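You operate a simulated robot arm through the tools that you are given. There is no shell and no other tool. Be economical: measure what you need, move in short steps, check, and stop when the job is done.

The job below is to be done with a simulated robot arm. You get a single attempt, and the scene is never put back.

## Task
Put things in order on the top of the small table. At the end: the brown oat mill stands where the white yoghurt tub stood; the orange amber tumbler stands where the black stopper stood; the white yoghurt tub from the top of the small table is on the brown cherry tray; the black stopper stands where the brown oat mill stood; whatever was shut is shut again. Leave all else as you found it, and nothing knocked over.
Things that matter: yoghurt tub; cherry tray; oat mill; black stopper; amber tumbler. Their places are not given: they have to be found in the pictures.

It is judged by the outcome, as a careful person would: the job done as asked, and still so three seconds after it is handed in. It fails if anything else is knocked over, pushed out of place, dropped, spilled or broken.

## Robot
A 7-joint arm with a two-finger parallel gripper, fixed in place. Base frame: the origin is at the foot of the arm, x ahead of it, y to its left, z up; the work surface is at about z = 0. Readings come in mm, rad, newtons and seconds.
With the tool pointing down near the work surface it reaches from about 220 to 580 mm from the base axis. Its first joint turns from -1.152 to 1.152 rad. Payload 2.5 kg.
Tool frame: the origin (TCP) lies between the finger pads and is the grasp point; the fingertips stand 23 mm ahead of it; z points along the fingers, y is the line along which they close. The gripper opens to 94 mm. The fingers are 38 mm wide and 10 mm thick; the gripper's body (54 by 96 mm) begins 39 mm behind the TCP.
Orientation is that of the tool frame in the base frame, as [roll, pitch, yaw] about the fixed x, y, z axes, in that order (R = Rz(yaw) Ry(pitch) Rx(roll)). With the fingers straight down and closing along the base's y, the tool's x points along the base's -x, its y along +y and its z along -z.

## Interface
- The arm moves only by the tool arm_command. Its argument "increments" is a list of rows, each an object of numbers (a shift or turn left out is 0, a gripper value left out holds the last): "x", "y", "z": the shift along the tool's x, y, z in mm; "ax", "ay", "az": the turn, a rotation vector about the tool's x, y, z in rad; "grip": the opening, from 0 (shut) to 1 (fully open). In form: [{"x": .., "y": .., "z": .., "ax": .., "ay": .., "az": .., "grip": ..}, ...]. A call has 1 to 12 rows; each row is the pose to reach, as a shift and turn from the pose commanded when the call began, along the tool's axes at that moment. Each row takes 0.2 s and may step no farther than 50 mm and 0.15 rad from the row before; otherwise, or with a gripper value out of range, the whole call is refused. Where a pose cannot be reached the arm comes as near as it can. A force on the tool above 40 N (or 10 N above the force at the start of the call, whichever is more), or a blocked arm, ends the call early, and 0.2 s more pass. Each finger travels about 108 mm/s and halts on what it meets, pressing with about 28 N; the grip force reading is that of the motor and also rises with nothing between the fingers. The clock runs only during rows and for 0.2 s after the last one: add rows that repeat a pose to give the fingers time. The reply holds the time, the measured pose of the TCP, the force on the tool along the base axes, the opening and the grip force, in the units named above and with some noise.
- Cameras (640 x 400 px; columns grow to the right, rows downward): "scene" is fixed at [84.6, -404.2, 522.7]; the picture's right is [0.98, -0.19, 0.00], its down [-0.14, -0.75, -0.65] and it looks along [0.12, 0.64, -0.76] (base axes); focal length 227 px, centre (320, 200). "wrist" rides on the gripper at [-39, 0, -44] in the tool frame; the picture's right is [0.00, -1.00, 0.00], its down [0.97, 0.00, -0.24] and it looks along [0.24, 0.00, 0.97] (tool axes); focal length 218 px, centre (320, 200).
- snapshot(camera): a new picture of that camera. It takes no simulated time.
- pixel_to_xyz(camera, pixels): for up to 12 pixels [column, row] of the newest picture of that camera ("zoom" is the newest enlarged one), the place [x, y, z] in the base frame of the surface seen there, good to about 2 mm. It takes no simulated time.
- close_up(camera, box): a new picture of the part [left, top, right, bottom] of that camera's present view, enlarged. It takes no simulated time.
- sign_off(): hands the job in; it is judged then, once.

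Keep the steps short. Do not move on a guess: measure, check each grasp and each placing, and mend mistakes. In all there are 80 turns and 46 pictures (those below and enlarged ones count). Leave the gripper open and the arm clear of the work at the hand-in unless told otherwise, and finish with a single line.

The tools are called after "Call:" by a JSON object that holds its "fn" and its "kwargs". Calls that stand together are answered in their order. arm_command: Moves the arm, as the interface text tells. Its arguments: {"type":"object","properties":{"increments":{"type":"array","items":{"type":"object","properties":{"x":{"type":"number"},"y":{"type":"number"},"z":{"type":"number"},"ax":{"type":"number"},"ay":{"type":"number"},"az":{"type":"number"},"grip":{"type":"number"}}}}},"required":["increments"]} The other tools are called the same way: snapshot (camera) takes a picture; pixel_to_xyz (camera, pixels) gives the place of the surface under pixels of a picture; close_up (camera, box) takes an enlarged picture of a part of a camera's view; sign_off () hands the job in.

At the start:

```text
t: 0.0
eef_pos: [396.5, 62.2, 260.6]
ee_rot: [-3.141, -0.001, 3.14]
ft_force: [-0.1, 0.5, -0.3]
width: 93.9
gripper_force: 0.2
```

scene: 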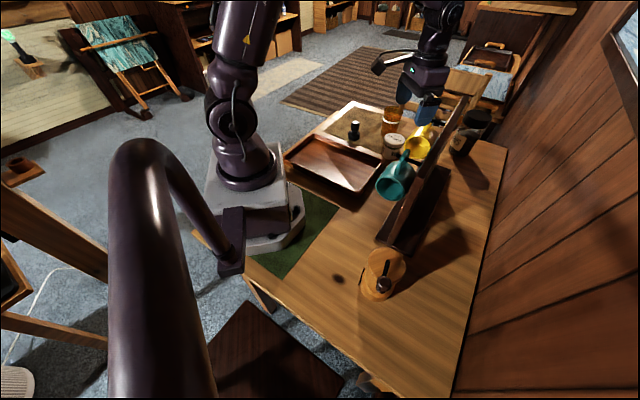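
wrist: 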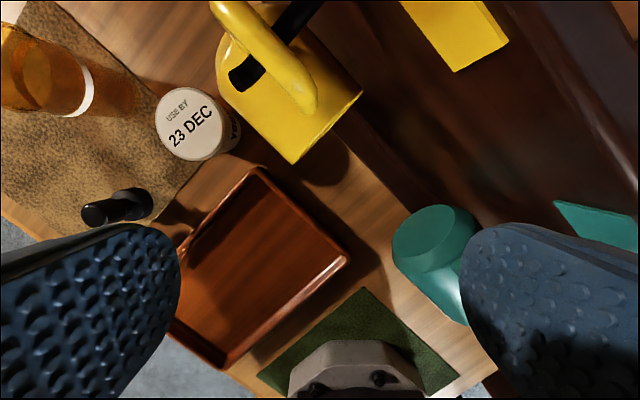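

I can see the tray, tub, stopper and tumbler on the left, and a round brown thing near the front of the table. I'll enlarge the scene to identify everything.

Call:
{"fn": "close_up", "kwargs": {"camera": "scene", "box": [270, 80, 520, 236]}}

Call:
{"fn": "close_up", "kwargs": {"camera": "scene", "box": [300, 200, 460, 300]}}

Call:
{"fn": "pixel_to_xyz", "kwargs": {"camera": "wrist", "pixels": [[188, 125], [100, 213], [145, 205], [255, 175], [345, 258], [222, 365], [265, 250], [60, 75], [290, 90], [435, 230], [150, 60], [85, 105]]}}

```text
2.56 times, centred on (395, 158) of scene
```

zoom: 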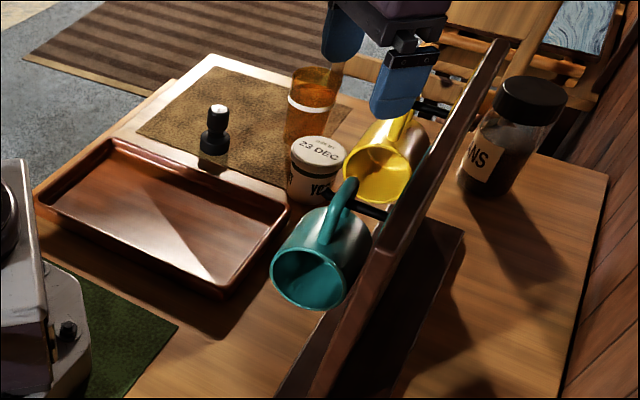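

```text
4.00 times, centred on (380, 250) of scene
```

zoom: 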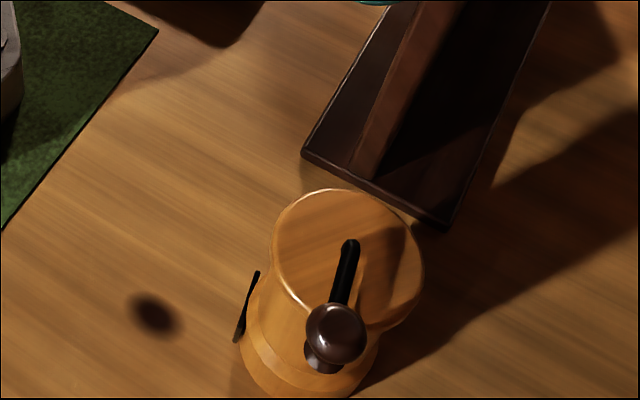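

```text
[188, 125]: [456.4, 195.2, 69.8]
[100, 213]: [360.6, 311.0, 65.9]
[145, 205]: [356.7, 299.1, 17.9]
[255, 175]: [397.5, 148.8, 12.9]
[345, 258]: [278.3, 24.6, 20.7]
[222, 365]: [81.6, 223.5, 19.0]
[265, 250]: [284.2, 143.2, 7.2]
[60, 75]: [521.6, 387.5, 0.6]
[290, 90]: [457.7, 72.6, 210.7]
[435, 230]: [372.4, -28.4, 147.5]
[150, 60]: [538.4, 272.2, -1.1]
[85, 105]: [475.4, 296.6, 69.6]
```

The mill is the round wooden thing with a crank at about scene (380,275). I'll measure it in the zoom, and measure the other things in the scene picture.

Call:
{"fn": "pixel_to_xyz", "kwargs": {"camera": "zoom", "pixels": [[345, 190], [275, 250], [420, 280], [320, 250], [335, 325], [348, 250], [247, 310], [250, 355], [300, 392], [375, 345], [305, 155], [445, 228]]}}

Call:
{"fn": "pixel_to_xyz", "kwargs": {"camera": "scene", "pixels": [[393, 137], [384, 142], [404, 142], [395, 157], [354, 123], [354, 135], [392, 107], [392, 120], [402, 108], [383, 108], [388, 134], [394, 146]]}}

Call:
{"fn": "pixel_to_xyz", "kwargs": {"camera": "scene", "pixels": [[286, 155], [315, 136], [380, 163], [357, 193], [335, 163], [380, 188], [412, 190], [400, 160], [425, 150], [440, 150], [463, 100], [475, 110]]}}

```text
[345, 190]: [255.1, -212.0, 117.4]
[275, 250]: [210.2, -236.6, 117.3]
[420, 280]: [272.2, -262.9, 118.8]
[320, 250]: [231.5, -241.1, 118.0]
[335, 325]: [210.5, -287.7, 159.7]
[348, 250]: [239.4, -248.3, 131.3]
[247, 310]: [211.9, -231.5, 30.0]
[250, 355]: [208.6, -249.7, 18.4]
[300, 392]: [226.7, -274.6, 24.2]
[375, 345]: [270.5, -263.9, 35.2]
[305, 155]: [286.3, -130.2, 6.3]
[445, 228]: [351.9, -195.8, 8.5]
```

```text
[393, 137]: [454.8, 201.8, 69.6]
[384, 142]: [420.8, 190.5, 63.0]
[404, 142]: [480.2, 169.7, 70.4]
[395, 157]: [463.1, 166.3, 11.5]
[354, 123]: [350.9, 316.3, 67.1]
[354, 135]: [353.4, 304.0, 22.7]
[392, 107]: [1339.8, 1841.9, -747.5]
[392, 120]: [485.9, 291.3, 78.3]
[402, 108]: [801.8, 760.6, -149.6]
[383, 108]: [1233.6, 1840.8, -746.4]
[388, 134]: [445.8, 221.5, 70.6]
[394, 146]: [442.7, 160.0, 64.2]
```

```text
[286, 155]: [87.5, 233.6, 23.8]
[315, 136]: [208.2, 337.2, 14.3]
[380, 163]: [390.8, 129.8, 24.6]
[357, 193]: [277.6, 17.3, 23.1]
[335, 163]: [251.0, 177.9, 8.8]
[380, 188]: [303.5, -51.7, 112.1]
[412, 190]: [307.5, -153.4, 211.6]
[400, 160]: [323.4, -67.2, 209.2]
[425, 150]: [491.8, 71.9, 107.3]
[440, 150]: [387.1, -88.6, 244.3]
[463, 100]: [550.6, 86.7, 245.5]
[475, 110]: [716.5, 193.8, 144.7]
```

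Measurements so far:
- Tub at about (455,190), 70 mm tall.
- Stopper at about (352,308), about 68 mm tall.
- Mill at about (243,-245), lid at z 118, crank knob up to about 160.
- Mug board about 245 mm high.

I'll go straight up first, then over the mill, to look at it with the wrist camera.

Call:
{"fn": "arm_command", "kwargs": {"increments": [{"z": -45}, {"z": -90}, {"z": -130}, {"x": 15, "y": -44, "z": -130}, {"x": 30, "y": -88, "z": -130}, {"x": 45, "y": -132, "z": -130}, {"x": 60, "y": -176, "z": -130}, {"x": 75, "y": -220, "z": -130}, {"x": 90, "y": -264, "z": -130}, {"x": 105, "y": -305, "z": -130}, {"x": 105, "y": -305, "z": -130}]}}

Call:
{"fn": "snapshot", "kwargs": {"camera": "wrist"}}

```text
t: 2.4
eef_pos: [291.1, -245.5, 392.1]
ee_rot: [-3.14, -0.001, -3.141]
ft_force: [-0.1, -0.5, 0.2]
width: 94.1
gripper_force: 0.1
```

```text
41 pictures are left
```

wrist: 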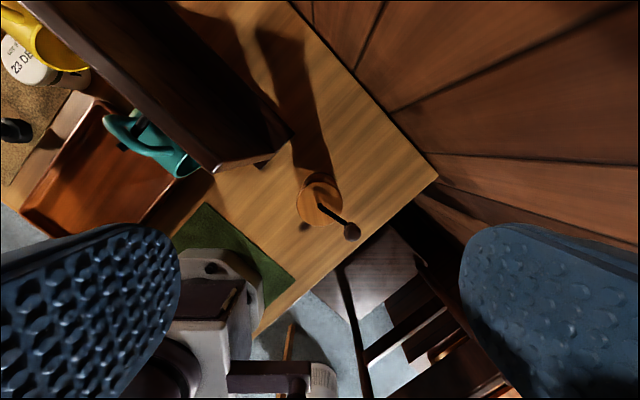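

The mill is at (319,203) and its crank points to (350,230). I'll enlarge that part.

Call:
{"fn": "close_up", "kwargs": {"camera": "wrist", "box": [260, 150, 388, 230]}}

Call:
{"fn": "close_up", "kwargs": {"camera": "scene", "box": [344, 235, 424, 310]}}

```text
5.00 times, centred on (324, 190) of wrist
```

zoom: 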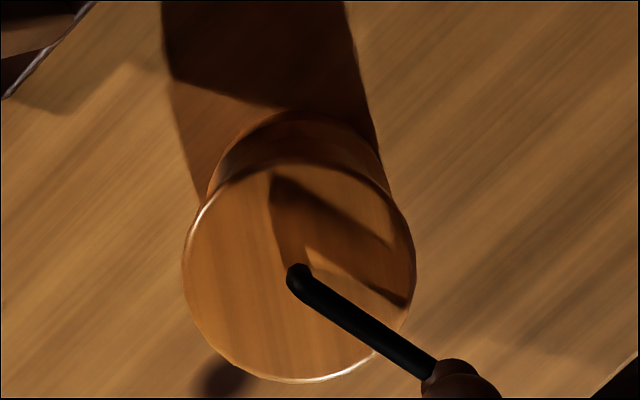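

```text
5.33 times, centred on (384, 272) of scene
```

zoom: 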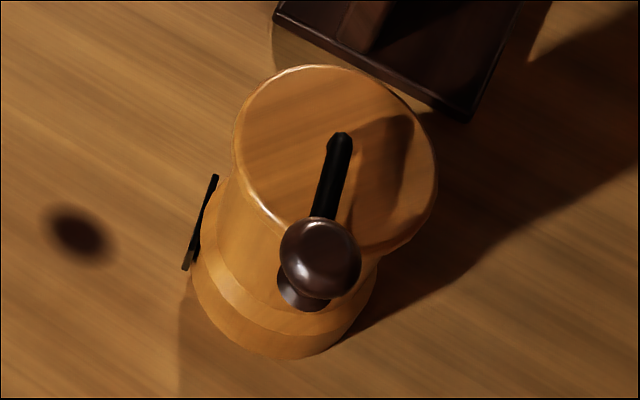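

Now I'll measure the mill's outline in this enlarged scene view: lid rim, sides, base, knob and the dark part on its left.

Call:
{"fn": "pixel_to_xyz", "kwargs": {"camera": "zoom", "pixels": [[320, 70], [237, 145], [434, 185], [375, 252], [270, 215], [230, 200], [250, 260], [235, 300], [300, 350], [195, 245], [212, 185], [320, 245]]}}

Call:
{"fn": "pixel_to_xyz", "kwargs": {"camera": "wrist", "pixels": [[319, 205], [297.5, 203], [342, 198], [318, 225], [318, 184], [350, 230], [335, 217], [345, 224], [304, 227], [316, 173], [438, 178], [213, 170]]}}

```text
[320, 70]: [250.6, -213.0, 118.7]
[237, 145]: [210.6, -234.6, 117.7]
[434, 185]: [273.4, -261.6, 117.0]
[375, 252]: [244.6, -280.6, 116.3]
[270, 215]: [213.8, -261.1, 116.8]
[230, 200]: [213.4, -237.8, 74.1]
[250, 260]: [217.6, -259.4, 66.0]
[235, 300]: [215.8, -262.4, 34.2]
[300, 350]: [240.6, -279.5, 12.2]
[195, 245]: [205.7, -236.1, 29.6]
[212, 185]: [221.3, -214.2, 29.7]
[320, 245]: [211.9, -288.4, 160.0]
```

```text
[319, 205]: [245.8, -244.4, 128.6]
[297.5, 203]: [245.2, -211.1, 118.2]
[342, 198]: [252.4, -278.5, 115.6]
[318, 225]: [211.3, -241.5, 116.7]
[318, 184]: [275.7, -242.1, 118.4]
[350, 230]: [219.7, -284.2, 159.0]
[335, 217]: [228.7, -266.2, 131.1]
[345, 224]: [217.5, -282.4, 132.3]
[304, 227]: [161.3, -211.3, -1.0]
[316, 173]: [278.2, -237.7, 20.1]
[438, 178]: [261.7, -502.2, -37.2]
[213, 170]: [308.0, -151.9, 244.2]
```

Mill measurements:
- Centre about (244,-245), lid radius about 34, lid top at z 118.
- Knob at about (217,-285), z 160.

The board top is at 244. Next I'll carry the open hand high over to the tub to measure it.

Call:
{"fn": "arm_command", "kwargs": {"increments": [{"x": -18, "y": 44}, {"x": -36, "y": 88}, {"x": -54, "y": 132}, {"x": -72, "y": 176}, {"x": -90, "y": 220}, {"x": -108, "y": 264}, {"x": -126, "y": 308}, {"x": -144, "y": 352}, {"x": -162, "y": 396}, {"x": -179, "y": 440}, {"x": -179, "y": 440, "z": 40}, {"x": -179, "y": 440, "z": 60}]}}

Call:
{"fn": "snapshot", "kwargs": {"camera": "wrist"}}

```text
t: 5.0
eef_pos: [470.4, 197.2, 330.1]
ee_rot: [-3.141, 0.0, -3.141]
ft_force: [0.0, -0.4, 0.3]
width: 93.9
gripper_force: 0.1
```

```text
38 pictures are left
```

wrist: 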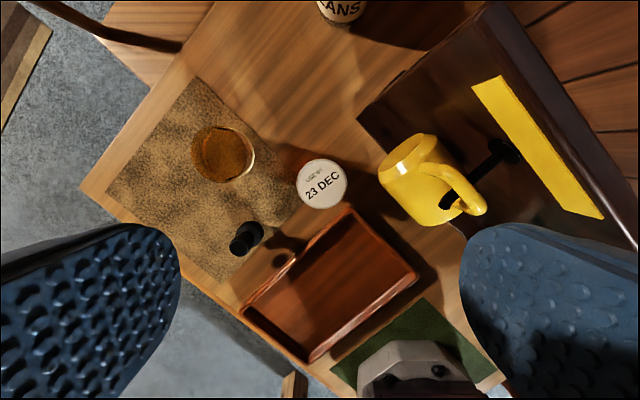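

This is a clear view of the tub (321,184), tumbler (221,153), stopper (247,237) and yellow mug (430,180). I'll measure their edges.

Call:
{"fn": "pixel_to_xyz", "kwargs": {"camera": "wrist", "pixels": [[321, 184], [297, 184], [346, 184], [321, 160], [321, 208], [385, 165], [410, 215], [425, 138], [380, 178], [412, 160], [440, 222], [360, 118]]}}

Call:
{"fn": "pixel_to_xyz", "kwargs": {"camera": "wrist", "pixels": [[222, 153], [192, 153], [253, 158], [222, 126], [228, 182], [205, 150], [237, 244], [254, 232], [238, 228], [245, 252], [268, 207], [345, 208]]}}

Call:
{"fn": "close_up", "kwargs": {"camera": "wrist", "box": [170, 100, 330, 260]}}

```text
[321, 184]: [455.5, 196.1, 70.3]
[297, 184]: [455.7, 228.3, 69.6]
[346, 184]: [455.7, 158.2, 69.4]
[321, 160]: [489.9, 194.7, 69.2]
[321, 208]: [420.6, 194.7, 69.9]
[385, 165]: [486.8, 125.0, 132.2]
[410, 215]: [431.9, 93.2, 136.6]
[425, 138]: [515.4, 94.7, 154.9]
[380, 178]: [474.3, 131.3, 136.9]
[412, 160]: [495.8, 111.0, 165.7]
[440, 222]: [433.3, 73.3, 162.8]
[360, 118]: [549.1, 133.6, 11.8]
```

```text
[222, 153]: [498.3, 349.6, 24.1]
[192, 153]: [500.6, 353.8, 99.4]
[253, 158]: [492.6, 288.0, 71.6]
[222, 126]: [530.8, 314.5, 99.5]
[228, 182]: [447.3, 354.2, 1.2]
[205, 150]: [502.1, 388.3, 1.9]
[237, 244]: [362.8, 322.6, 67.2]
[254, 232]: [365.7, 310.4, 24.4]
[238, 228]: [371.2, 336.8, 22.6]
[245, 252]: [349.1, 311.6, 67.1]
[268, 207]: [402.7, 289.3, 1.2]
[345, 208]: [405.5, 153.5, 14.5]
```

```text
2.50 times, centred on (250, 180) of wrist
```

zoom: 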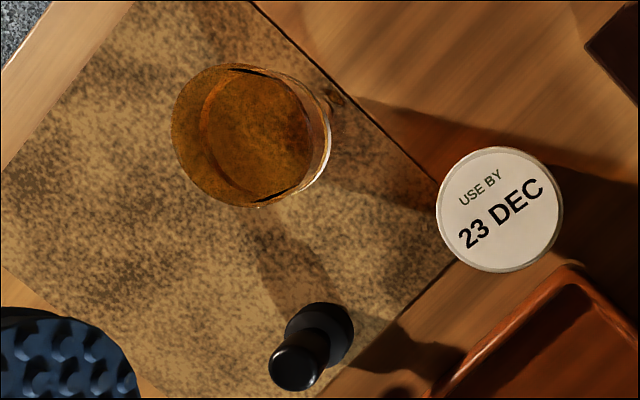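

The tub's centre is about (455.5,194) with radius 35, and the yellow mug's nearest surface is about (475,131,137). I'll turn the hand by 0.44 rad so its body stays clear of the mug, then come down above the tub.

Call:
{"fn": "arm_command", "kwargs": {"increments": [{"x": 5, "y": -1, "z": 0, "az": 0.14, "grip": 1}, {"x": 10, "y": -2, "z": 0, "az": 0.28}, {"x": 15, "y": -3, "z": 0, "az": 0.44}, {"x": 15, "y": -3, "z": 45, "az": 0.44}, {"x": 15, "y": -3, "z": 90, "az": 0.44}, {"x": 15, "y": -3, "z": 135, "az": 0.44}, {"x": 15, "y": -3, "z": 170, "az": 0.44}, {"x": 15, "y": -3, "z": 170, "az": 0.44}]}}

Call:
{"fn": "snapshot", "kwargs": {"camera": "wrist"}}

Call:
{"fn": "close_up", "kwargs": {"camera": "scene", "box": [340, 60, 480, 200]}}

```text
refused: row 3 steps farther than a row can; nothing moved
```

```text
36 pictures are left
```

wrist: 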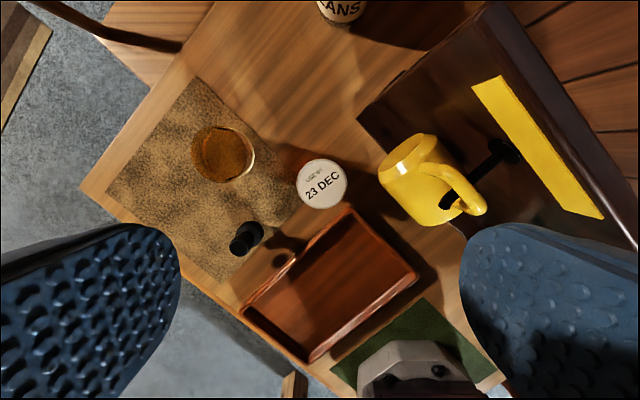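

```text
2.86 times, centred on (410, 130) of scene
```

zoom: 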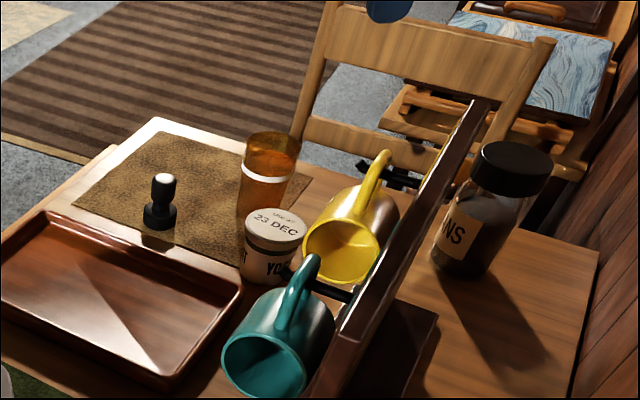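

The call was refused because one row turned 0.16 rad. I'll repeat it with smaller turns.

Call:
{"fn": "arm_command", "kwargs": {"increments": [{"x": 5, "y": -1, "z": 0, "az": 0.14, "grip": 1}, {"x": 10, "y": -2, "z": 0, "az": 0.28}, {"x": 15, "y": -3, "z": 0, "az": 0.42}, {"x": 15, "y": -3, "z": 45, "az": 0.44}, {"x": 15, "y": -3, "z": 90, "az": 0.44}, {"x": 15, "y": -3, "z": 135, "az": 0.44}, {"x": 15, "y": -3, "z": 170, "az": 0.44}, {"x": 15, "y": -3, "z": 170, "az": 0.44}]}}

Call:
{"fn": "snapshot", "kwargs": {"camera": "wrist"}}

Call:
{"fn": "close_up", "kwargs": {"camera": "scene", "box": [340, 60, 480, 200]}}

```text
t: 6.8
eef_pos: [456.5, 193.7, 161.0]
ee_rot: [-3.141, 0.0, 2.701]
ft_force: [1.0, -0.1, -0.5]
width: 94.2
gripper_force: 0.1
```

```text
34 pictures are left
```

wrist: 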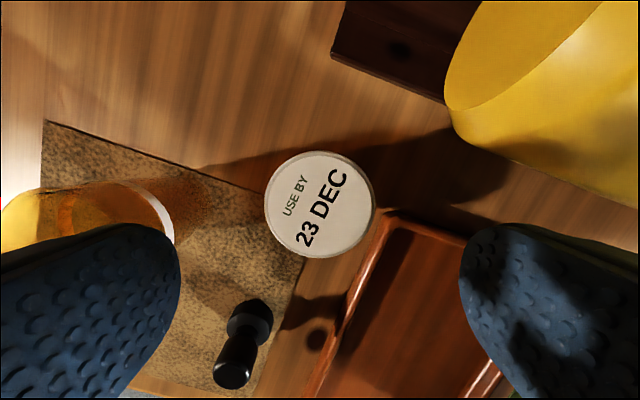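

```text
2.86 times, centred on (410, 130) of scene
```

zoom: 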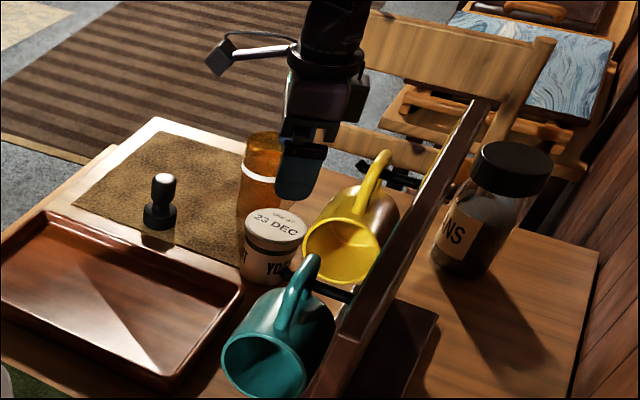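

The hand is centred over the tub. A bracket sticks out from the wrist at zoom (215,60), so I'll check where it is and measure the tub again.

Call:
{"fn": "pixel_to_xyz", "kwargs": {"camera": "zoom", "pixels": [[215, 60], [235, 48], [285, 45], [262, 42], [320, 60], [325, 100], [325, 30], [340, 205], [350, 275], [310, 230], [330, 250], [370, 165]]}}

Call:
{"fn": "pixel_to_xyz", "kwargs": {"camera": "wrist", "pixels": [[268, 205], [373, 205], [320, 154], [320, 255], [445, 105], [470, 150], [446, 75], [231, 375], [250, 315], [385, 212]]}}

```text
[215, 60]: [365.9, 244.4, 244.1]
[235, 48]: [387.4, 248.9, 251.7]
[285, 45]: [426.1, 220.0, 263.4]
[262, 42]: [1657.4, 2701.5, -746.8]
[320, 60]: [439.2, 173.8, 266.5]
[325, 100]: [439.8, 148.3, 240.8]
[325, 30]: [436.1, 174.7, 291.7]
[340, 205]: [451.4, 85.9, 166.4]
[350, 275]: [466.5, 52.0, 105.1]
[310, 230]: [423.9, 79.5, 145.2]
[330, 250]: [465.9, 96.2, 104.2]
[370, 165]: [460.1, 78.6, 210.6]
```

```text
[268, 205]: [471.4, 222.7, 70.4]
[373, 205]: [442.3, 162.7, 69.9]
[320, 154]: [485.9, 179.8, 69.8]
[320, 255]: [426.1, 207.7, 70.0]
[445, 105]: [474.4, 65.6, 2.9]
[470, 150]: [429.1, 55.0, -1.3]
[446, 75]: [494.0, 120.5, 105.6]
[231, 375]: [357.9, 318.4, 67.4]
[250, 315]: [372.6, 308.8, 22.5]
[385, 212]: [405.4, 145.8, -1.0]
```

The bracket sits about 80 mm above the TCP on the tool's +x side, well clear. The tub's centre is (456.5,193.5), right under the TCP. I'll go down to z about 48.

Call:
{"fn": "arm_command", "kwargs": {"increments": [{"z": 40}, {"z": 80}, {"z": 100}, {"z": 113}, {"z": 113}]}}

```text
t: 8.0
eef_pos: [456.6, 193.7, 45.6]
ee_rot: [-3.14, -0.001, 2.702]
ft_force: [0.2, -0.3, 0.2]
width: 94.0
gripper_force: 0.1
```

No contact on the way down. Now I'll close on the tub.

Call:
{"fn": "arm_command", "kwargs": {"increments": [{"grip": 0.8}, {"grip": 0.6}, {"grip": 0.6}, {"grip": 0.6}]}}

```text
t: 9.0
eef_pos: [454.5, 192.7, 48.4]
ee_rot: [-3.141, 0.0, 2.703]
ft_force: [0.4, 0.4, -0.1]
width: 69.3
gripper_force: 28.0
```

The tub is held (opening 69.3 mm, 28 N). I'll lift it 80 mm and carry it over the tray, aiming at (260,170).

Call:
{"fn": "arm_command", "kwargs": {"increments": [{"z": -25, "grip": 0.6}, {"z": -55}, {"z": -80}, {"x": 33.3, "y": -20.6, "z": -80}, {"x": 66.6, "y": -41.2, "z": -80}, {"x": 99.9, "y": -61.8, "z": -80}, {"x": 133.2, "y": -82.4, "z": -80}, {"x": 166.5, "y": -103.1, "z": -80}, {"x": 166.5, "y": -103.1, "z": -80}]}}

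Call:
{"fn": "snapshot", "kwargs": {"camera": "scene"}}

```text
t: 11.0
eef_pos: [261.5, 171.0, 127.7]
ee_rot: [3.142, -0.001, 2.702]
ft_force: [-1.0, -0.3, -1.7]
width: 69.6
gripper_force: 28.2
```

```text
32 pictures are left
```

scene: 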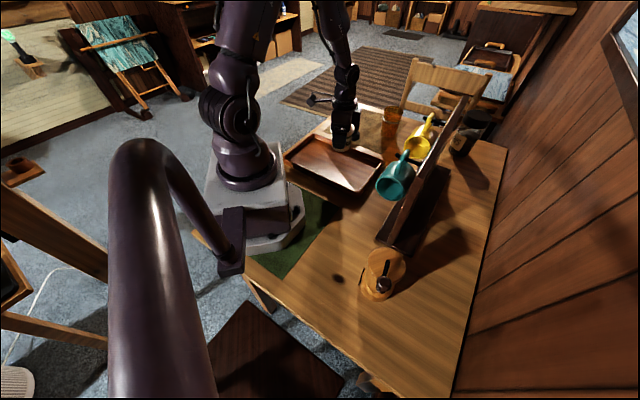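

It's above the tray. I'll lower it until the base sits on the tray floor, at TCP z about 57.

Call:
{"fn": "arm_command", "kwargs": {"increments": [{"z": 35}, {"z": 58}, {"z": 66}, {"z": 69}, {"z": 70.5}, {"z": 70.5}]}}

```text
t: 12.4
eef_pos: [260.5, 171.1, 58.0]
ee_rot: [-3.142, 0.001, 2.7]
ft_force: [0.0, 0.4, -2.1]
width: 69.4
gripper_force: 27.8
```

The force is the same as when the tub hung free, so it hasn't touched yet. I'll go down a little more.

Call:
{"fn": "arm_command", "kwargs": {"increments": [{"z": 1}, {"z": 2}]}}

```text
t: 13.0
eef_pos: [260.8, 171.6, 56.8]
ee_rot: [3.141, 0.0, 2.701]
ft_force: [-0.6, -0.5, -0.9]
width: 69.5
gripper_force: 27.9
```

Call:
{"fn": "arm_command", "kwargs": {"increments": [{"z": 1}, {"z": 2}]}}

```text
t: 13.6
eef_pos: [260.6, 171.0, 54.4]
ee_rot: [3.139, 0.002, 2.702]
ft_force: [-6.8, -1.4, 24.7]
width: 69.8
gripper_force: 28.0
```

There's contact at z about 54.5. I'll ease up 1 mm and open.

Call:
{"fn": "arm_command", "kwargs": {"increments": [{"z": -1.5}, {"z": -1.5, "grip": 0.85}, {"z": -1.5, "grip": 1}, {"z": -1.5, "grip": 1}, {"z": -30, "grip": 1}, {"z": -75}, {"z": -120}]}}

Call:
{"fn": "snapshot", "kwargs": {"camera": "wrist"}}

```text
t: 15.2
eef_pos: [262.3, 169.8, 174.7]
ee_rot: [3.141, 0.0, 2.702]
ft_force: [0.1, -0.5, 0.6]
width: 94.0
gripper_force: 0.0
```

```text
31 pictures are left
```

wrist: 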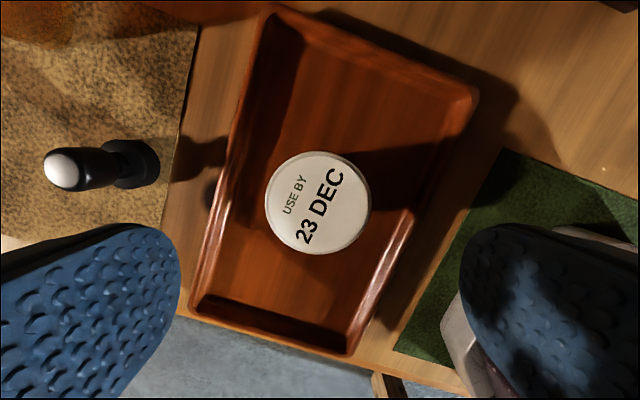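

The tub stands upright in the tray. Next is the mill: I'll rise to z about 390, go around via (330,0), and turn the hand so the crank knob will lie on the tool's +x side.

Call:
{"fn": "arm_command", "kwargs": {"increments": [{"z": -45}, {"z": -90}, {"z": -135}, {"z": -180}, {"z": -215}, {"x": -33.4, "y": -31.2, "z": -215, "az": -0.14}, {"x": -66.9, "y": -62.5, "z": -215, "az": -0.28}, {"x": -100, "y": -93.7, "z": -215, "az": -0.42}, {"x": -133.8, "y": -125, "z": -215, "az": -0.56}, {"x": -133.8, "y": -125, "z": -215, "az": -0.7}]}}

```text
t: 17.4
eef_pos: [328.3, 0.4, 390.6]
ee_rot: [3.141, 0.002, -2.88]
ft_force: [-0.2, -0.1, -0.6]
width: 94.2
gripper_force: 0.1
```

Call:
{"fn": "arm_command", "kwargs": {"increments": [{"x": 24, "y": -35.8, "az": -0.12}, {"x": 48.1, "y": -71.7, "az": -0.24}, {"x": 72.1, "y": -107.5, "az": -0.36}, {"x": 96.2, "y": -143.3, "az": -0.48}, {"x": 120.2, "y": -179.2, "az": -0.6}, {"x": 144.3, "y": -215, "az": -0.707}, {"x": 144.3, "y": -215, "z": 45, "az": -0.707}, {"x": 144.3, "y": -215, "z": 90, "az": -0.707}, {"x": 144.3, "y": -215, "z": 135, "az": -0.707}, {"x": 144.3, "y": -215, "z": 170, "az": -0.707}, {"x": 144.3, "y": -215, "z": 170, "az": -0.707}]}}

Call:
{"fn": "snapshot", "kwargs": {"camera": "wrist"}}

Call:
{"fn": "snapshot", "kwargs": {"camera": "scene"}}

```text
t: 19.8
eef_pos: [244.7, -242.8, 219.0]
ee_rot: [-3.141, 0.0, -2.175]
ft_force: [-0.7, -0.3, 0.8]
width: 93.9
gripper_force: 0.2
```

```text
30 pictures are left
```

wrist: 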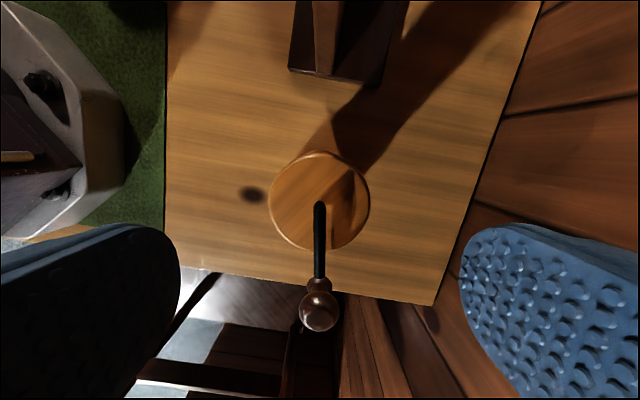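

```text
29 pictures are left
```

scene: 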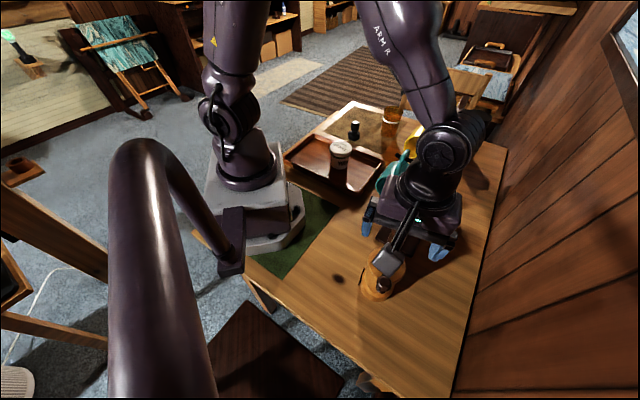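

The knob is aligned with the tool axis at (319,315). I'll check how near the wrist joint and bracket are to the board and mill before going lower.

Call:
{"fn": "pixel_to_xyz", "kwargs": {"camera": "scene", "pixels": [[445, 150], [420, 165], [400, 190], [465, 160], [480, 125], [388, 262], [398, 240], [430, 90], [440, 175], [455, 205], [415, 150]]}}

Call:
{"fn": "pixel_to_xyz", "kwargs": {"camera": "wrist", "pixels": [[270, 200], [370, 200], [319, 152], [319, 250], [319, 207], [319, 315], [318, 275], [290, 68], [375, 85]]}}

```text
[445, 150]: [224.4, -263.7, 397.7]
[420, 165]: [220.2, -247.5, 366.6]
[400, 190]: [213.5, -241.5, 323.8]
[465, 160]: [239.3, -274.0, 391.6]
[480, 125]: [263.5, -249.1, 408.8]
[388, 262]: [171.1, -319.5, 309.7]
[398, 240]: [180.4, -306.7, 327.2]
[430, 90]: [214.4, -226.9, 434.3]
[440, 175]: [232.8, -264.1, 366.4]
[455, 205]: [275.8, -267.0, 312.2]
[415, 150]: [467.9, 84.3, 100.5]
```

```text
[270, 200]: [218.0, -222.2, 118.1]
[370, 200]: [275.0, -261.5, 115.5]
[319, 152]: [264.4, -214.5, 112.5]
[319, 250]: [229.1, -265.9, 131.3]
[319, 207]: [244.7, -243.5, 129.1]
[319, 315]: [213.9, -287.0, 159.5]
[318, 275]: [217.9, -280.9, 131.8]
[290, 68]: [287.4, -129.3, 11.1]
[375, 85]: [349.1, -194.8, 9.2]
```

The mill's centre is (245.5,-243), under the TCP. I'll go down to TCP z about 100, which leaves the palm at about 139 over the crank arm at 132.

Call:
{"fn": "arm_command", "kwargs": {"increments": [{"z": 40, "grip": 1}, {"z": 80}, {"z": 105}, {"z": 118}, {"z": 118}]}}

Call:
{"fn": "close_up", "kwargs": {"camera": "scene", "box": [320, 160, 480, 320]}}

```text
t: 21.0
eef_pos: [245.0, -243.0, 100.2]
ee_rot: [3.141, 0.0, -2.175]
ft_force: [-0.1, 0.0, 0.6]
width: 94.1
gripper_force: 0.1
```

```text
2.50 times, centred on (400, 240) of scene
```

zoom: 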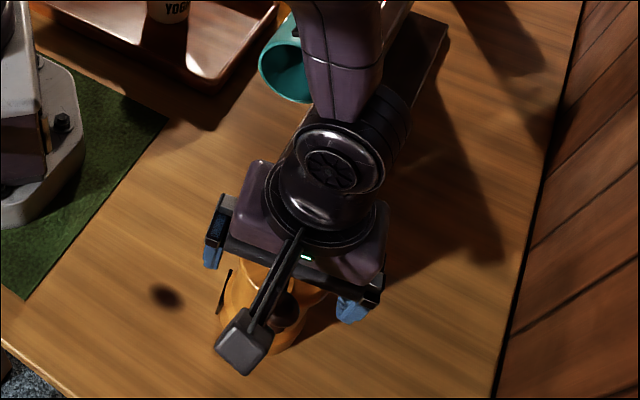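

The hand straddles the mill with no force. I'll close.

Call:
{"fn": "arm_command", "kwargs": {"increments": [{"grip": 0.8}, {"grip": 0.6}, {"grip": 0.6}, {"grip": 0.6}]}}

Call:
{"fn": "pixel_to_xyz", "kwargs": {"camera": "zoom", "pixels": [[340, 60], [380, 60], [395, 100], [370, 20], [410, 10], [240, 350], [290, 310], [270, 290]]}}

```text
t: 22.0
eef_pos: [244.2, -244.8, 100.2]
ee_rot: [3.141, 0.0, -2.175]
ft_force: [-1.7, 1.1, -0.2]
width: 67.5
gripper_force: 27.7
```

```text
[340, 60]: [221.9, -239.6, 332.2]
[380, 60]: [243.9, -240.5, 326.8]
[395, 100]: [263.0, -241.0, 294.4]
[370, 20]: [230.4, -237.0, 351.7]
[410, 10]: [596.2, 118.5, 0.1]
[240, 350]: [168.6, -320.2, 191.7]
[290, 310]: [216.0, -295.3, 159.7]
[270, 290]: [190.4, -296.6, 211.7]
```

It's held (opening 67.5 mm, 28 N). The mill's place is about (244.5,-244.5). I'll lift a little and check.

Call:
{"fn": "arm_command", "kwargs": {"increments": [{"z": -15, "grip": 0.55}, {"z": -30}, {"z": -30}]}}

Call:
{"fn": "close_up", "kwargs": {"camera": "scene", "box": [320, 160, 480, 320]}}

```text
t: 22.8
eef_pos: [245.0, -243.0, 129.6]
ee_rot: [-3.141, -0.001, -2.176]
ft_force: [-0.2, -0.4, -3.1]
width: 67.3
gripper_force: 28.2
```

```text
2.50 times, centred on (400, 240) of scene
```

zoom: 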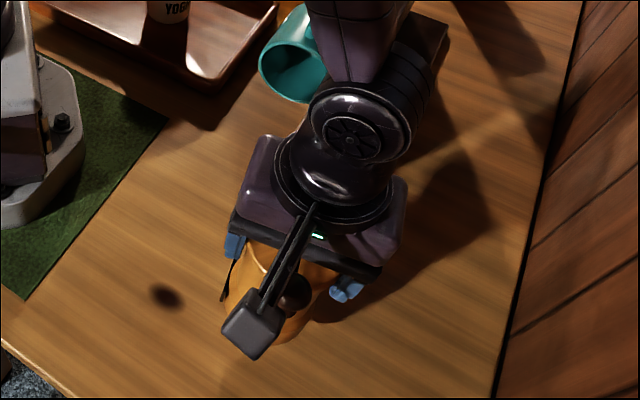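

The whole mill lifts cleanly. I'll raise it to z about 390 and swing around via (330,0) while turning back.

Call:
{"fn": "arm_command", "kwargs": {"increments": [{"z": -45, "grip": 0.55}, {"z": -90}, {"z": -135}, {"z": -180}, {"z": -225}, {"z": -262}, {"x": -41.3, "y": 11.4, "z": -262, "az": 0.12}, {"x": -82.7, "y": 22.8, "z": -262, "az": 0.24}, {"x": -124, "y": 34.2, "z": -262, "az": 0.36}, {"x": -165.4, "y": 45.6, "z": -262, "az": 0.48}, {"x": -206.8, "y": 57, "z": -262, "az": 0.6}, {"x": -248.1, "y": 68.4, "z": -262, "az": 0.72}]}}

```text
t: 25.4
eef_pos: [329.3, 0.4, 392.7]
ee_rot: [-3.141, -0.001, -2.896]
ft_force: [-0.1, 0.6, -3.4]
width: 67.2
gripper_force: 27.9
```

Call:
{"fn": "arm_command", "kwargs": {"increments": [{"x": -34, "y": 31.3, "az": 0.137}, {"x": -67.9, "y": 62.6, "az": 0.274}, {"x": -101.9, "y": 93.9, "az": 0.411}, {"x": -135.8, "y": 125.2, "az": 0.548}, {"x": -169.8, "y": 156.5, "az": 0.684}, {"x": -169.8, "y": 156.5, "az": 0.684}, {"x": -169.8, "y": 156.5, "z": 45, "az": 0.684}, {"x": -169.8, "y": 156.5, "z": 90, "az": 0.684}, {"x": -169.8, "y": 156.5, "z": 135, "az": 0.684}, {"x": -169.8, "y": 156.5, "z": 180, "az": 0.684}, {"x": -169.8, "y": 156.5, "z": 210, "az": 0.684}]}}

Call:
{"fn": "close_up", "kwargs": {"camera": "scene", "box": [320, 40, 500, 220]}}

Call:
{"fn": "snapshot", "kwargs": {"camera": "wrist"}}

```text
t: 27.8
eef_pos: [456.0, 192.6, 181.1]
ee_rot: [3.141, 0.0, 2.707]
ft_force: [0.2, -0.1, -3.7]
width: 67.3
gripper_force: 27.6
```

```text
2.22 times, centred on (410, 130) of scene
```

zoom: 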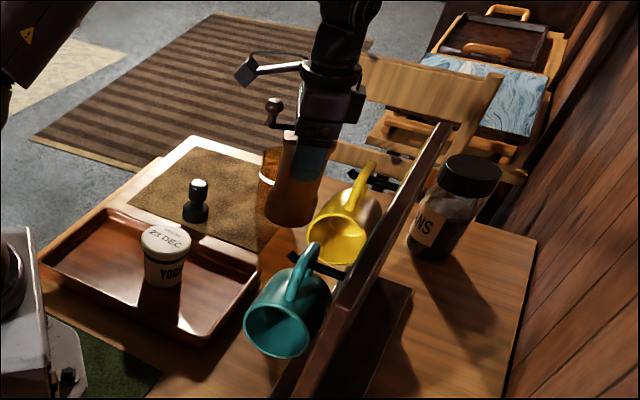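

```text
25 pictures are left
```

wrist: 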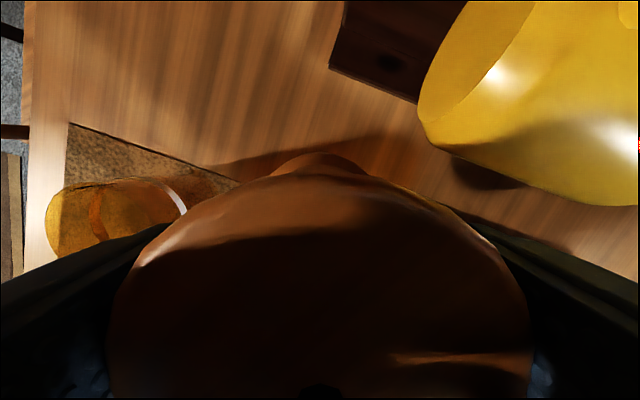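

Clear of the mug and tumbler. I'll lower it, slowing near the table (release expected at TCP z about 100).

Call:
{"fn": "arm_command", "kwargs": {"increments": [{"y": 1, "z": 40}, {"y": 1, "z": 65}, {"y": 1, "z": 75}, {"y": 1, "z": 78.5}, {"y": 1, "z": 79.5}, {"y": 1, "z": 80}]}}

```text
t: 29.2
eef_pos: [456.6, 193.0, 102.3]
ee_rot: [-3.14, 0.0, 2.705]
ft_force: [-0.1, 0.6, -3.6]
width: 67.4
gripper_force: 27.9
```

Call:
{"fn": "arm_command", "kwargs": {"increments": [{"z": 1}, {"z": 1.5}]}}

```text
t: 29.8
eef_pos: [454.5, 194.8, 101.2]
ee_rot: [3.142, 0.002, 2.705]
ft_force: [0.2, 0.4, -4.5]
width: 67.3
gripper_force: 27.9
```

Call:
{"fn": "arm_command", "kwargs": {"increments": [{"z": 0.8}, {"z": 1.2}]}}

```text
t: 30.4
eef_pos: [455.4, 194.0, 100.7]
ee_rot: [-3.141, 0.0, 2.705]
ft_force: [-5.9, -1.0, 9.2]
width: 67.1
gripper_force: 27.7
```

Table contact (9 N). I'll open and rise straight up.

Call:
{"fn": "arm_command", "kwargs": {"increments": [{"z": 0, "grip": 0.8}, {"z": 0, "grip": 1}, {"z": 0, "grip": 1}, {"z": -20}, {"z": -60}, {"z": -105}, {"z": -150}, {"z": -195}]}}

Call:
{"fn": "close_up", "kwargs": {"camera": "scene", "box": [320, 60, 480, 220]}}

Call:
{"fn": "snapshot", "kwargs": {"camera": "wrist"}}

```text
t: 32.2
eef_pos: [455.1, 195.0, 295.1]
ee_rot: [-3.141, 0.0, 2.706]
ft_force: [0.7, 0.2, 0.3]
width: 93.7
gripper_force: 0.0
```

```text
2.50 times, centred on (400, 140) of scene
```

zoom: 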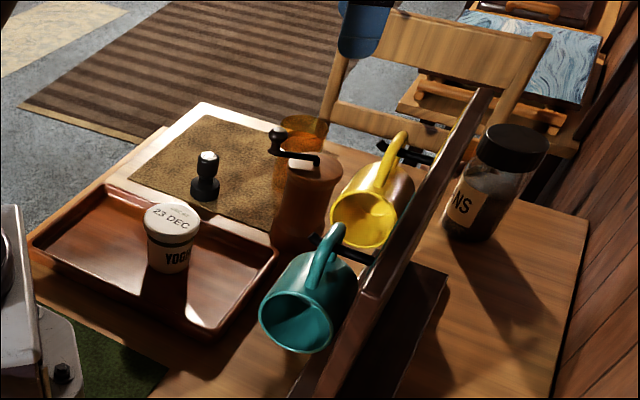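

```text
23 pictures are left
```

wrist: 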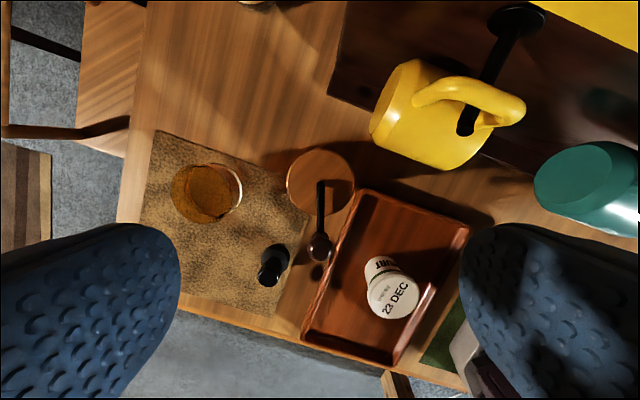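

The mill stands upright where the tub was, and its crank points away from the mug. Now the stopper at about (361,318): I'll move above it and look.

Call:
{"fn": "arm_command", "kwargs": {"increments": [{"x": 34, "y": 18}, {"x": 68.5, "y": 36}, {"x": 103, "y": 54}, {"x": 137, "y": 72}, {"x": 137, "y": 72, "z": 45}, {"x": 137, "y": 72, "z": 90}, {"x": 137, "y": 72, "z": 135}, {"x": 137, "y": 72, "z": 135}]}}

Call:
{"fn": "snapshot", "kwargs": {"camera": "wrist"}}

```text
t: 34.0
eef_pos: [361.7, 316.1, 160.1]
ee_rot: [3.141, -0.001, 2.706]
ft_force: [-0.2, -0.2, 0.3]
width: 94.1
gripper_force: 0.0
```

```text
22 pictures are left
```

wrist: 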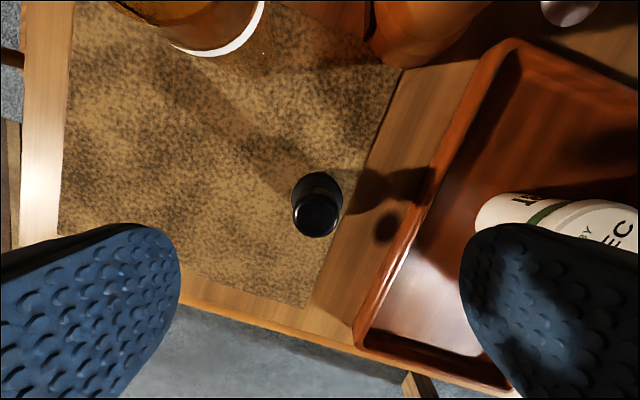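

Call:
{"fn": "pixel_to_xyz", "kwargs": {"camera": "wrist", "pixels": [[316, 214], [297, 214], [336, 214], [316, 198], [316, 234], [293, 188], [342, 188], [318, 174], [318, 186]]}}

Call:
{"fn": "close_up", "kwargs": {"camera": "scene", "box": [330, 100, 380, 150]}}

```text
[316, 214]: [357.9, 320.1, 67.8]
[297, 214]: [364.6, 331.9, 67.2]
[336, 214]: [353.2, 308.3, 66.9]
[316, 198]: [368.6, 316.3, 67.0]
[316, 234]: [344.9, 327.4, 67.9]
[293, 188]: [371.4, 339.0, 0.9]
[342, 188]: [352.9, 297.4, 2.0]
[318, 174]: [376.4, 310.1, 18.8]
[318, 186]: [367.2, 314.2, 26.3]
```

```text
8.00 times, centred on (355, 125) of scene
```

zoom: 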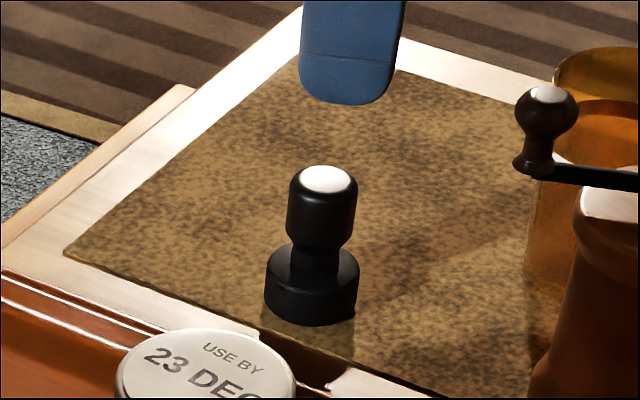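

The stopper's centre is about (359,319.5), knob about 24 mm wide, top at z 67. I'll shift slightly, go down to z 49 and close on the knob.

Call:
{"fn": "arm_command", "kwargs": {"increments": [{"x": 3.5, "y": 2.2, "z": 45}, {"x": 3.5, "y": 2.2, "z": 90}, {"x": 3.5, "y": 2.2, "z": 110}, {"x": 3.5, "y": 2.2, "z": 110, "grip": 0.6}, {"x": 3.5, "y": 2.2, "z": 110, "grip": 0.35}, {"x": 3.5, "y": 2.2, "z": 110, "grip": 0.2}, {"x": 3.5, "y": 2.2, "z": 110, "grip": 0.1}, {"x": 3.5, "y": 2.2, "z": 110, "grip": 0.1}]}}

```text
t: 35.8
eef_pos: [360.1, 319.9, 50.8]
ee_rot: [-3.14, -0.001, 2.704]
ft_force: [0.2, 0.4, 0.5]
width: 30.2
gripper_force: 27.3
```

It's gripped at 30 mm, 27 N. I'll lift it and look.

Call:
{"fn": "arm_command", "kwargs": {"increments": [{"z": -20, "grip": 0.1}, {"z": -60}, {"z": -60}]}}

Call:
{"fn": "close_up", "kwargs": {"camera": "scene", "box": [320, 70, 400, 150]}}

```text
t: 36.6
eef_pos: [359.8, 320.6, 110.4]
ee_rot: [3.14, 0.0, 2.706]
ft_force: [-0.3, 0.3, -0.9]
width: 30.4
gripper_force: 27.5
```

```text
5.00 times, centred on (360, 110) of scene
```

zoom: 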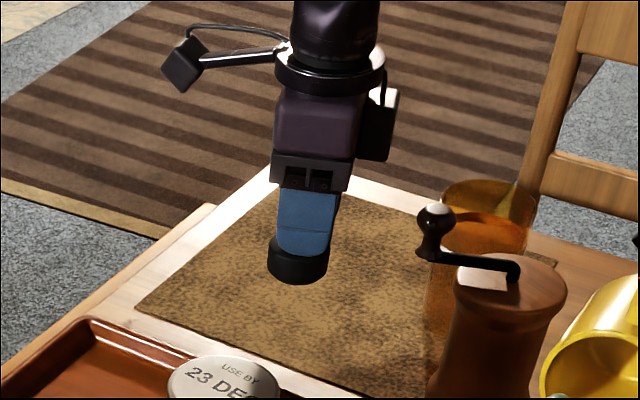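

The stopper hangs straight. I'll raise it over everything and carry it via (330,0).

Call:
{"fn": "arm_command", "kwargs": {"increments": [{"z": -46, "grip": 0.1}, {"z": -92}, {"z": -138}, {"z": -184}, {"z": -230}, {"x": -15.4, "y": -43.3, "z": -230}, {"x": -30.7, "y": -86.5, "z": -230}, {"x": -46.1, "y": -129.8, "z": -230}, {"x": -61.4, "y": -173, "z": -230}, {"x": -76.8, "y": -216.3, "z": -230}, {"x": -92.1, "y": -259.5, "z": -230}, {"x": -107.5, "y": -302.8, "z": -230}]}}

```text
t: 39.2
eef_pos: [329.6, -1.4, 341.4]
ee_rot: [-3.14, 0.0, 2.705]
ft_force: [-0.6, -0.2, -1.5]
width: 30.2
gripper_force: 28.0
```

Call:
{"fn": "arm_command", "kwargs": {"increments": [{"x": -4.2, "y": -42.7}, {"x": -8.4, "y": -85.4}, {"x": -12.6, "y": -128.1}, {"x": -16.8, "y": -170.8}, {"x": -21, "y": -213.5}, {"x": -25.2, "y": -256.2}, {"x": -25.2, "y": -256.2}, {"x": -25.2, "y": -256.2, "z": 45}, {"x": -25.2, "y": -256.2, "z": 90}, {"x": -25.2, "y": -256.2, "z": 135}, {"x": -25.2, "y": -256.2, "z": 180}, {"x": -25.2, "y": -256.2, "z": 225}]}}

Call:
{"fn": "close_up", "kwargs": {"camera": "scene", "box": [320, 160, 480, 320]}}

```text
t: 41.8
eef_pos: [243.5, -241.6, 115.7]
ee_rot: [3.14, 0.0, 2.704]
ft_force: [0.5, 0.5, -1.1]
width: 30.4
gripper_force: 28.0
```

```text
2.50 times, centred on (400, 240) of scene
```

zoom: 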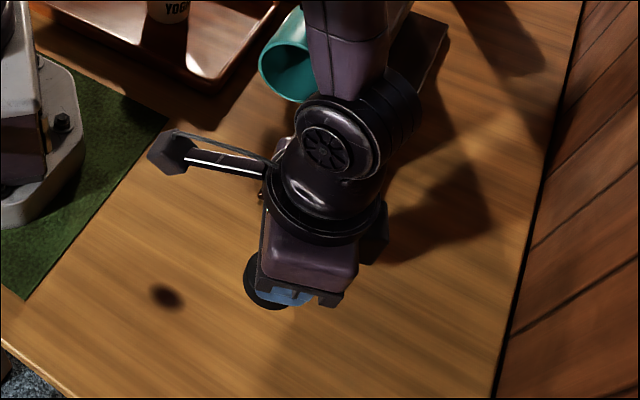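

Free space below. I'll correct by about 2.5 mm and lower it to z about 50.

Call:
{"fn": "arm_command", "kwargs": {"increments": [{"x": -2, "y": -1.8, "z": 35}, {"x": -2, "y": -1.8, "z": 55}, {"x": -2, "y": -1.8, "z": 62}, {"x": -2, "y": -1.8, "z": 64}, {"x": -2, "y": -1.8, "z": 65}]}}

```text
t: 43.0
eef_pos: [243.8, -244.6, 50.7]
ee_rot: [-3.141, -0.001, 2.703]
ft_force: [0.8, 0.0, -0.6]
width: 30.4
gripper_force: 28.0
```

Call:
{"fn": "arm_command", "kwargs": {"increments": [{"z": 1}, {"z": 1.5}]}}

```text
t: 43.6
eef_pos: [245.3, -245.3, 49.9]
ee_rot: [3.141, 0.0, 2.707]
ft_force: [-5.2, 5.8, 33.1]
width: 30.2
gripper_force: 28.2
```

Contact. I'll ease up 1 mm, open and rise.

Call:
{"fn": "arm_command", "kwargs": {"increments": [{"z": -1}, {"z": -1, "grip": 0.4}, {"z": -1, "grip": 0.7}, {"z": -1, "grip": 1}, {"z": -1, "grip": 1}, {"z": -35}, {"z": -80}, {"z": -125}]}}

Call:
{"fn": "snapshot", "kwargs": {"camera": "wrist"}}

```text
t: 45.4
eef_pos: [245.0, -245.6, 173.1]
ee_rot: [3.14, -0.002, 2.704]
ft_force: [0.4, 0.6, -0.1]
width: 94.1
gripper_force: 0.1
```

```text
18 pictures are left
```

wrist: 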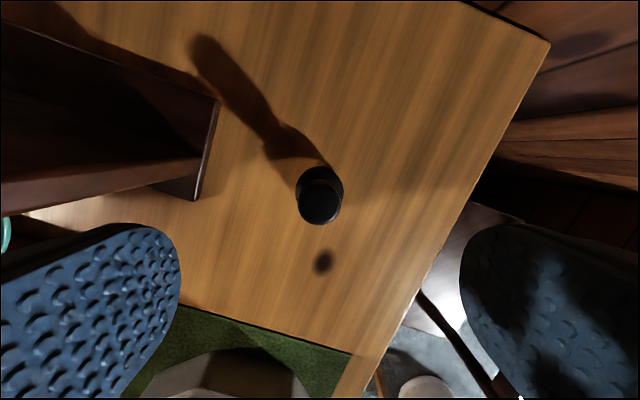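

The stopper stands at the mill's old place. Last is the tumbler at about (499,322), near the reach limit. I'll go back up and around, turning the hand to yaw π.

Call:
{"fn": "arm_command", "kwargs": {"increments": [{"z": -45}, {"z": -90}, {"z": -135}, {"z": -175}, {"x": 4.4, "y": 43, "z": -175}, {"x": 8.9, "y": 86, "z": -175}, {"x": 13.3, "y": 129, "z": -175}, {"x": 17.7, "y": 172, "z": -175, "az": -0.11}, {"x": 22.2, "y": 215, "z": -175, "az": -0.22}, {"x": 26.6, "y": 258, "z": -175, "az": -0.33}, {"x": 26.6, "y": 258, "z": -175, "az": -0.437}]}}

```text
t: 47.8
eef_pos: [330.8, 0.4, 349.2]
ee_rot: [3.142, 0.0, -3.139]
ft_force: [0.1, 0.8, 0.3]
width: 94.1
gripper_force: 0.0
```

Call:
{"fn": "arm_command", "kwargs": {"increments": [{"x": -16, "y": 40}, {"x": -32, "y": 80}, {"x": -48, "y": 120}, {"x": -64, "y": 160}, {"x": -80, "y": 200}, {"x": -96, "y": 240}, {"x": -112, "y": 280}, {"x": -129, "y": 320}, {"x": -129, "y": 320, "z": 45}, {"x": -129, "y": 320, "z": 100}, {"x": -129, "y": 320, "z": 100}]}}

Call:
{"fn": "snapshot", "kwargs": {"camera": "wrist"}}

```text
refused: row 10 steps farther than a row can; nothing moved
```

```text
17 pictures are left
```

wrist: 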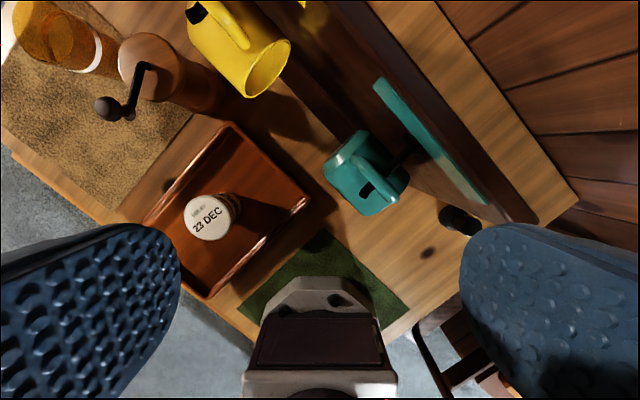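

One row was too long, so nothing moved. I'll repeat with smaller steps down.

Call:
{"fn": "arm_command", "kwargs": {"increments": [{"x": -16, "y": 40}, {"x": -32, "y": 80}, {"x": -48, "y": 120}, {"x": -64, "y": 160}, {"x": -80, "y": 200}, {"x": -96, "y": 240}, {"x": -112, "y": 280}, {"x": -129, "y": 320}, {"x": -129, "y": 320, "z": 45}, {"x": -129, "y": 320, "z": 90}, {"x": -129, "y": 320, "z": 100}]}}

Call:
{"fn": "snapshot", "kwargs": {"camera": "wrist"}}

```text
t: 50.2
eef_pos: [458.4, 321.0, 248.3]
ee_rot: [-3.14, 0.0, -3.141]
ft_force: [-0.4, -0.3, 0.2]
width: 94.3
gripper_force: 0.2
```

```text
16 pictures are left
```

wrist: 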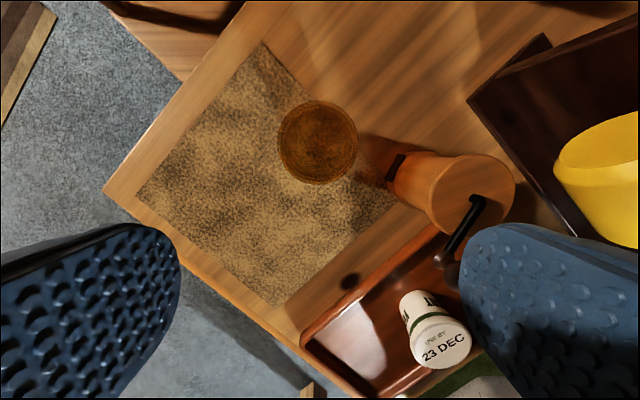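

I'll check the tumbler's rim points in depth.

Call:
{"fn": "pixel_to_xyz", "kwargs": {"camera": "wrist", "pixels": [[278, 143], [357, 143], [318, 101], [318, 184], [318, 145], [283, 165], [352, 165], [480, 215], [452, 265], [395, 165]]}}

Call:
{"fn": "close_up", "kwargs": {"camera": "wrist", "box": [260, 85, 380, 205]}}

Call:
{"fn": "close_up", "kwargs": {"camera": "scene", "box": [360, 80, 430, 150]}}

```text
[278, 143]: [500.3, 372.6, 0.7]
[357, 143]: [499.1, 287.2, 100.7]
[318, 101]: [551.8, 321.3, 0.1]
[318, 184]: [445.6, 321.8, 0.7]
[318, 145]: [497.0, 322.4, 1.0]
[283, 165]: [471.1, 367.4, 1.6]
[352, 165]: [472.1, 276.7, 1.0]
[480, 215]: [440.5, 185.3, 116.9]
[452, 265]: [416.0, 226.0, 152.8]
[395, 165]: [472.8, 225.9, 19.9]
```

```text
3.33 times, centred on (320, 145) of wrist
```

zoom: 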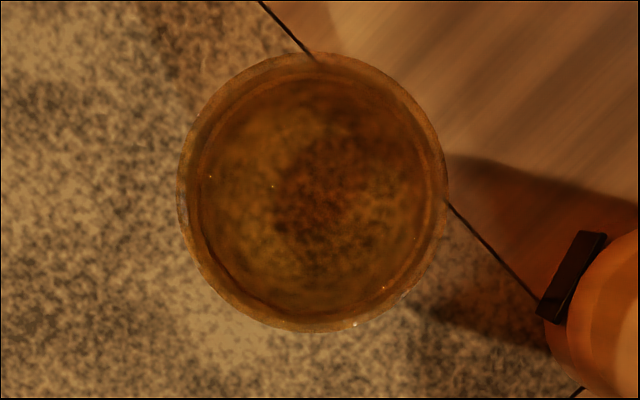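

```text
5.71 times, centred on (395, 115) of scene
```

zoom: 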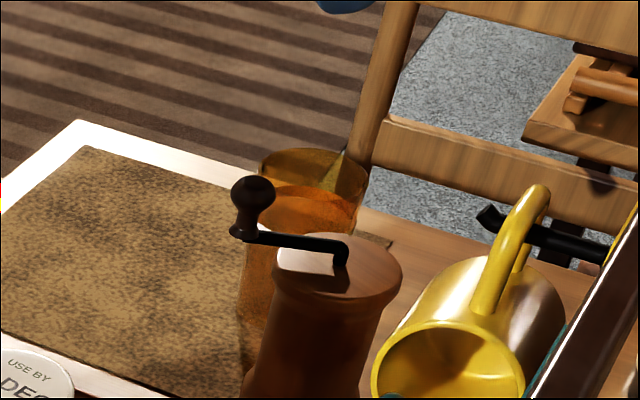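

Rim centre is about (498,323), radius about 35, top at z 100, and it seems to hold liquid, so I'll move gently. First I'll test whether the reach allows standing straight above it.

Call:
{"fn": "arm_command", "kwargs": {"increments": [{"x": -20, "y": 1, "z": 20}, {"x": -39.6, "y": 2, "z": 50}, {"x": -39.6, "y": 2, "z": 83}, {"x": -39.6, "y": 2, "z": 83}]}}

```text
t: 51.2
eef_pos: [499.9, 322.0, 165.1]
ee_rot: [3.141, 0.0, -3.141]
ft_force: [0.3, 0.1, 0.1]
width: 94.0
gripper_force: 0.1
```

The reach is fine here. I'll continue down in small steps, with the fingers either side of the rim (y 323 ± 47).

Call:
{"fn": "arm_command", "kwargs": {"increments": [{"x": 1.5, "y": 1, "z": 30}, {"x": 1.5, "y": 1, "z": 55}, {"x": 1.5, "y": 1, "z": 70}, {"x": 1.5, "y": 1, "z": 80}, {"x": 1.5, "y": 1, "z": 90}, {"x": 1.5, "y": 1, "z": 90}]}}

Call:
{"fn": "snapshot", "kwargs": {"camera": "scene"}}

```text
t: 52.6
eef_pos: [496.7, 323.3, 75.8]
ee_rot: [3.141, 0.0, 3.141]
ft_force: [-0.5, 0.3, 0.0]
width: 93.7
gripper_force: 0.2
```

```text
13 pictures are left
```

scene: 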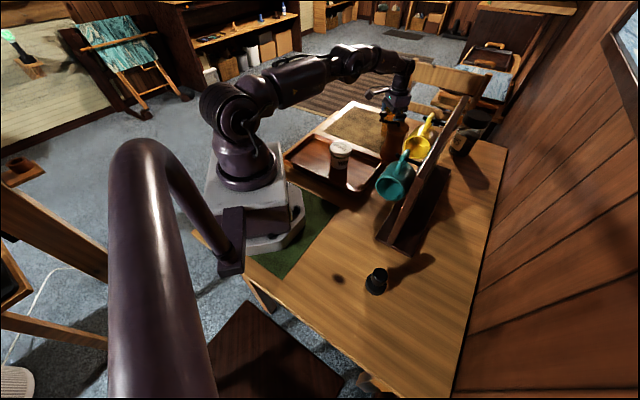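

In position with no force. I'll close gently.

Call:
{"fn": "arm_command", "kwargs": {"increments": [{"grip": 0.88}, {"grip": 0.8}, {"grip": 0.7}, {"grip": 0.6}, {"grip": 0.6}]}}

```text
t: 53.8
eef_pos: [497.9, 322.9, 76.5]
ee_rot: [3.14, 0.001, -3.141]
ft_force: [0.2, -1.2, 0.4]
width: 68.8
gripper_force: 28.2
```

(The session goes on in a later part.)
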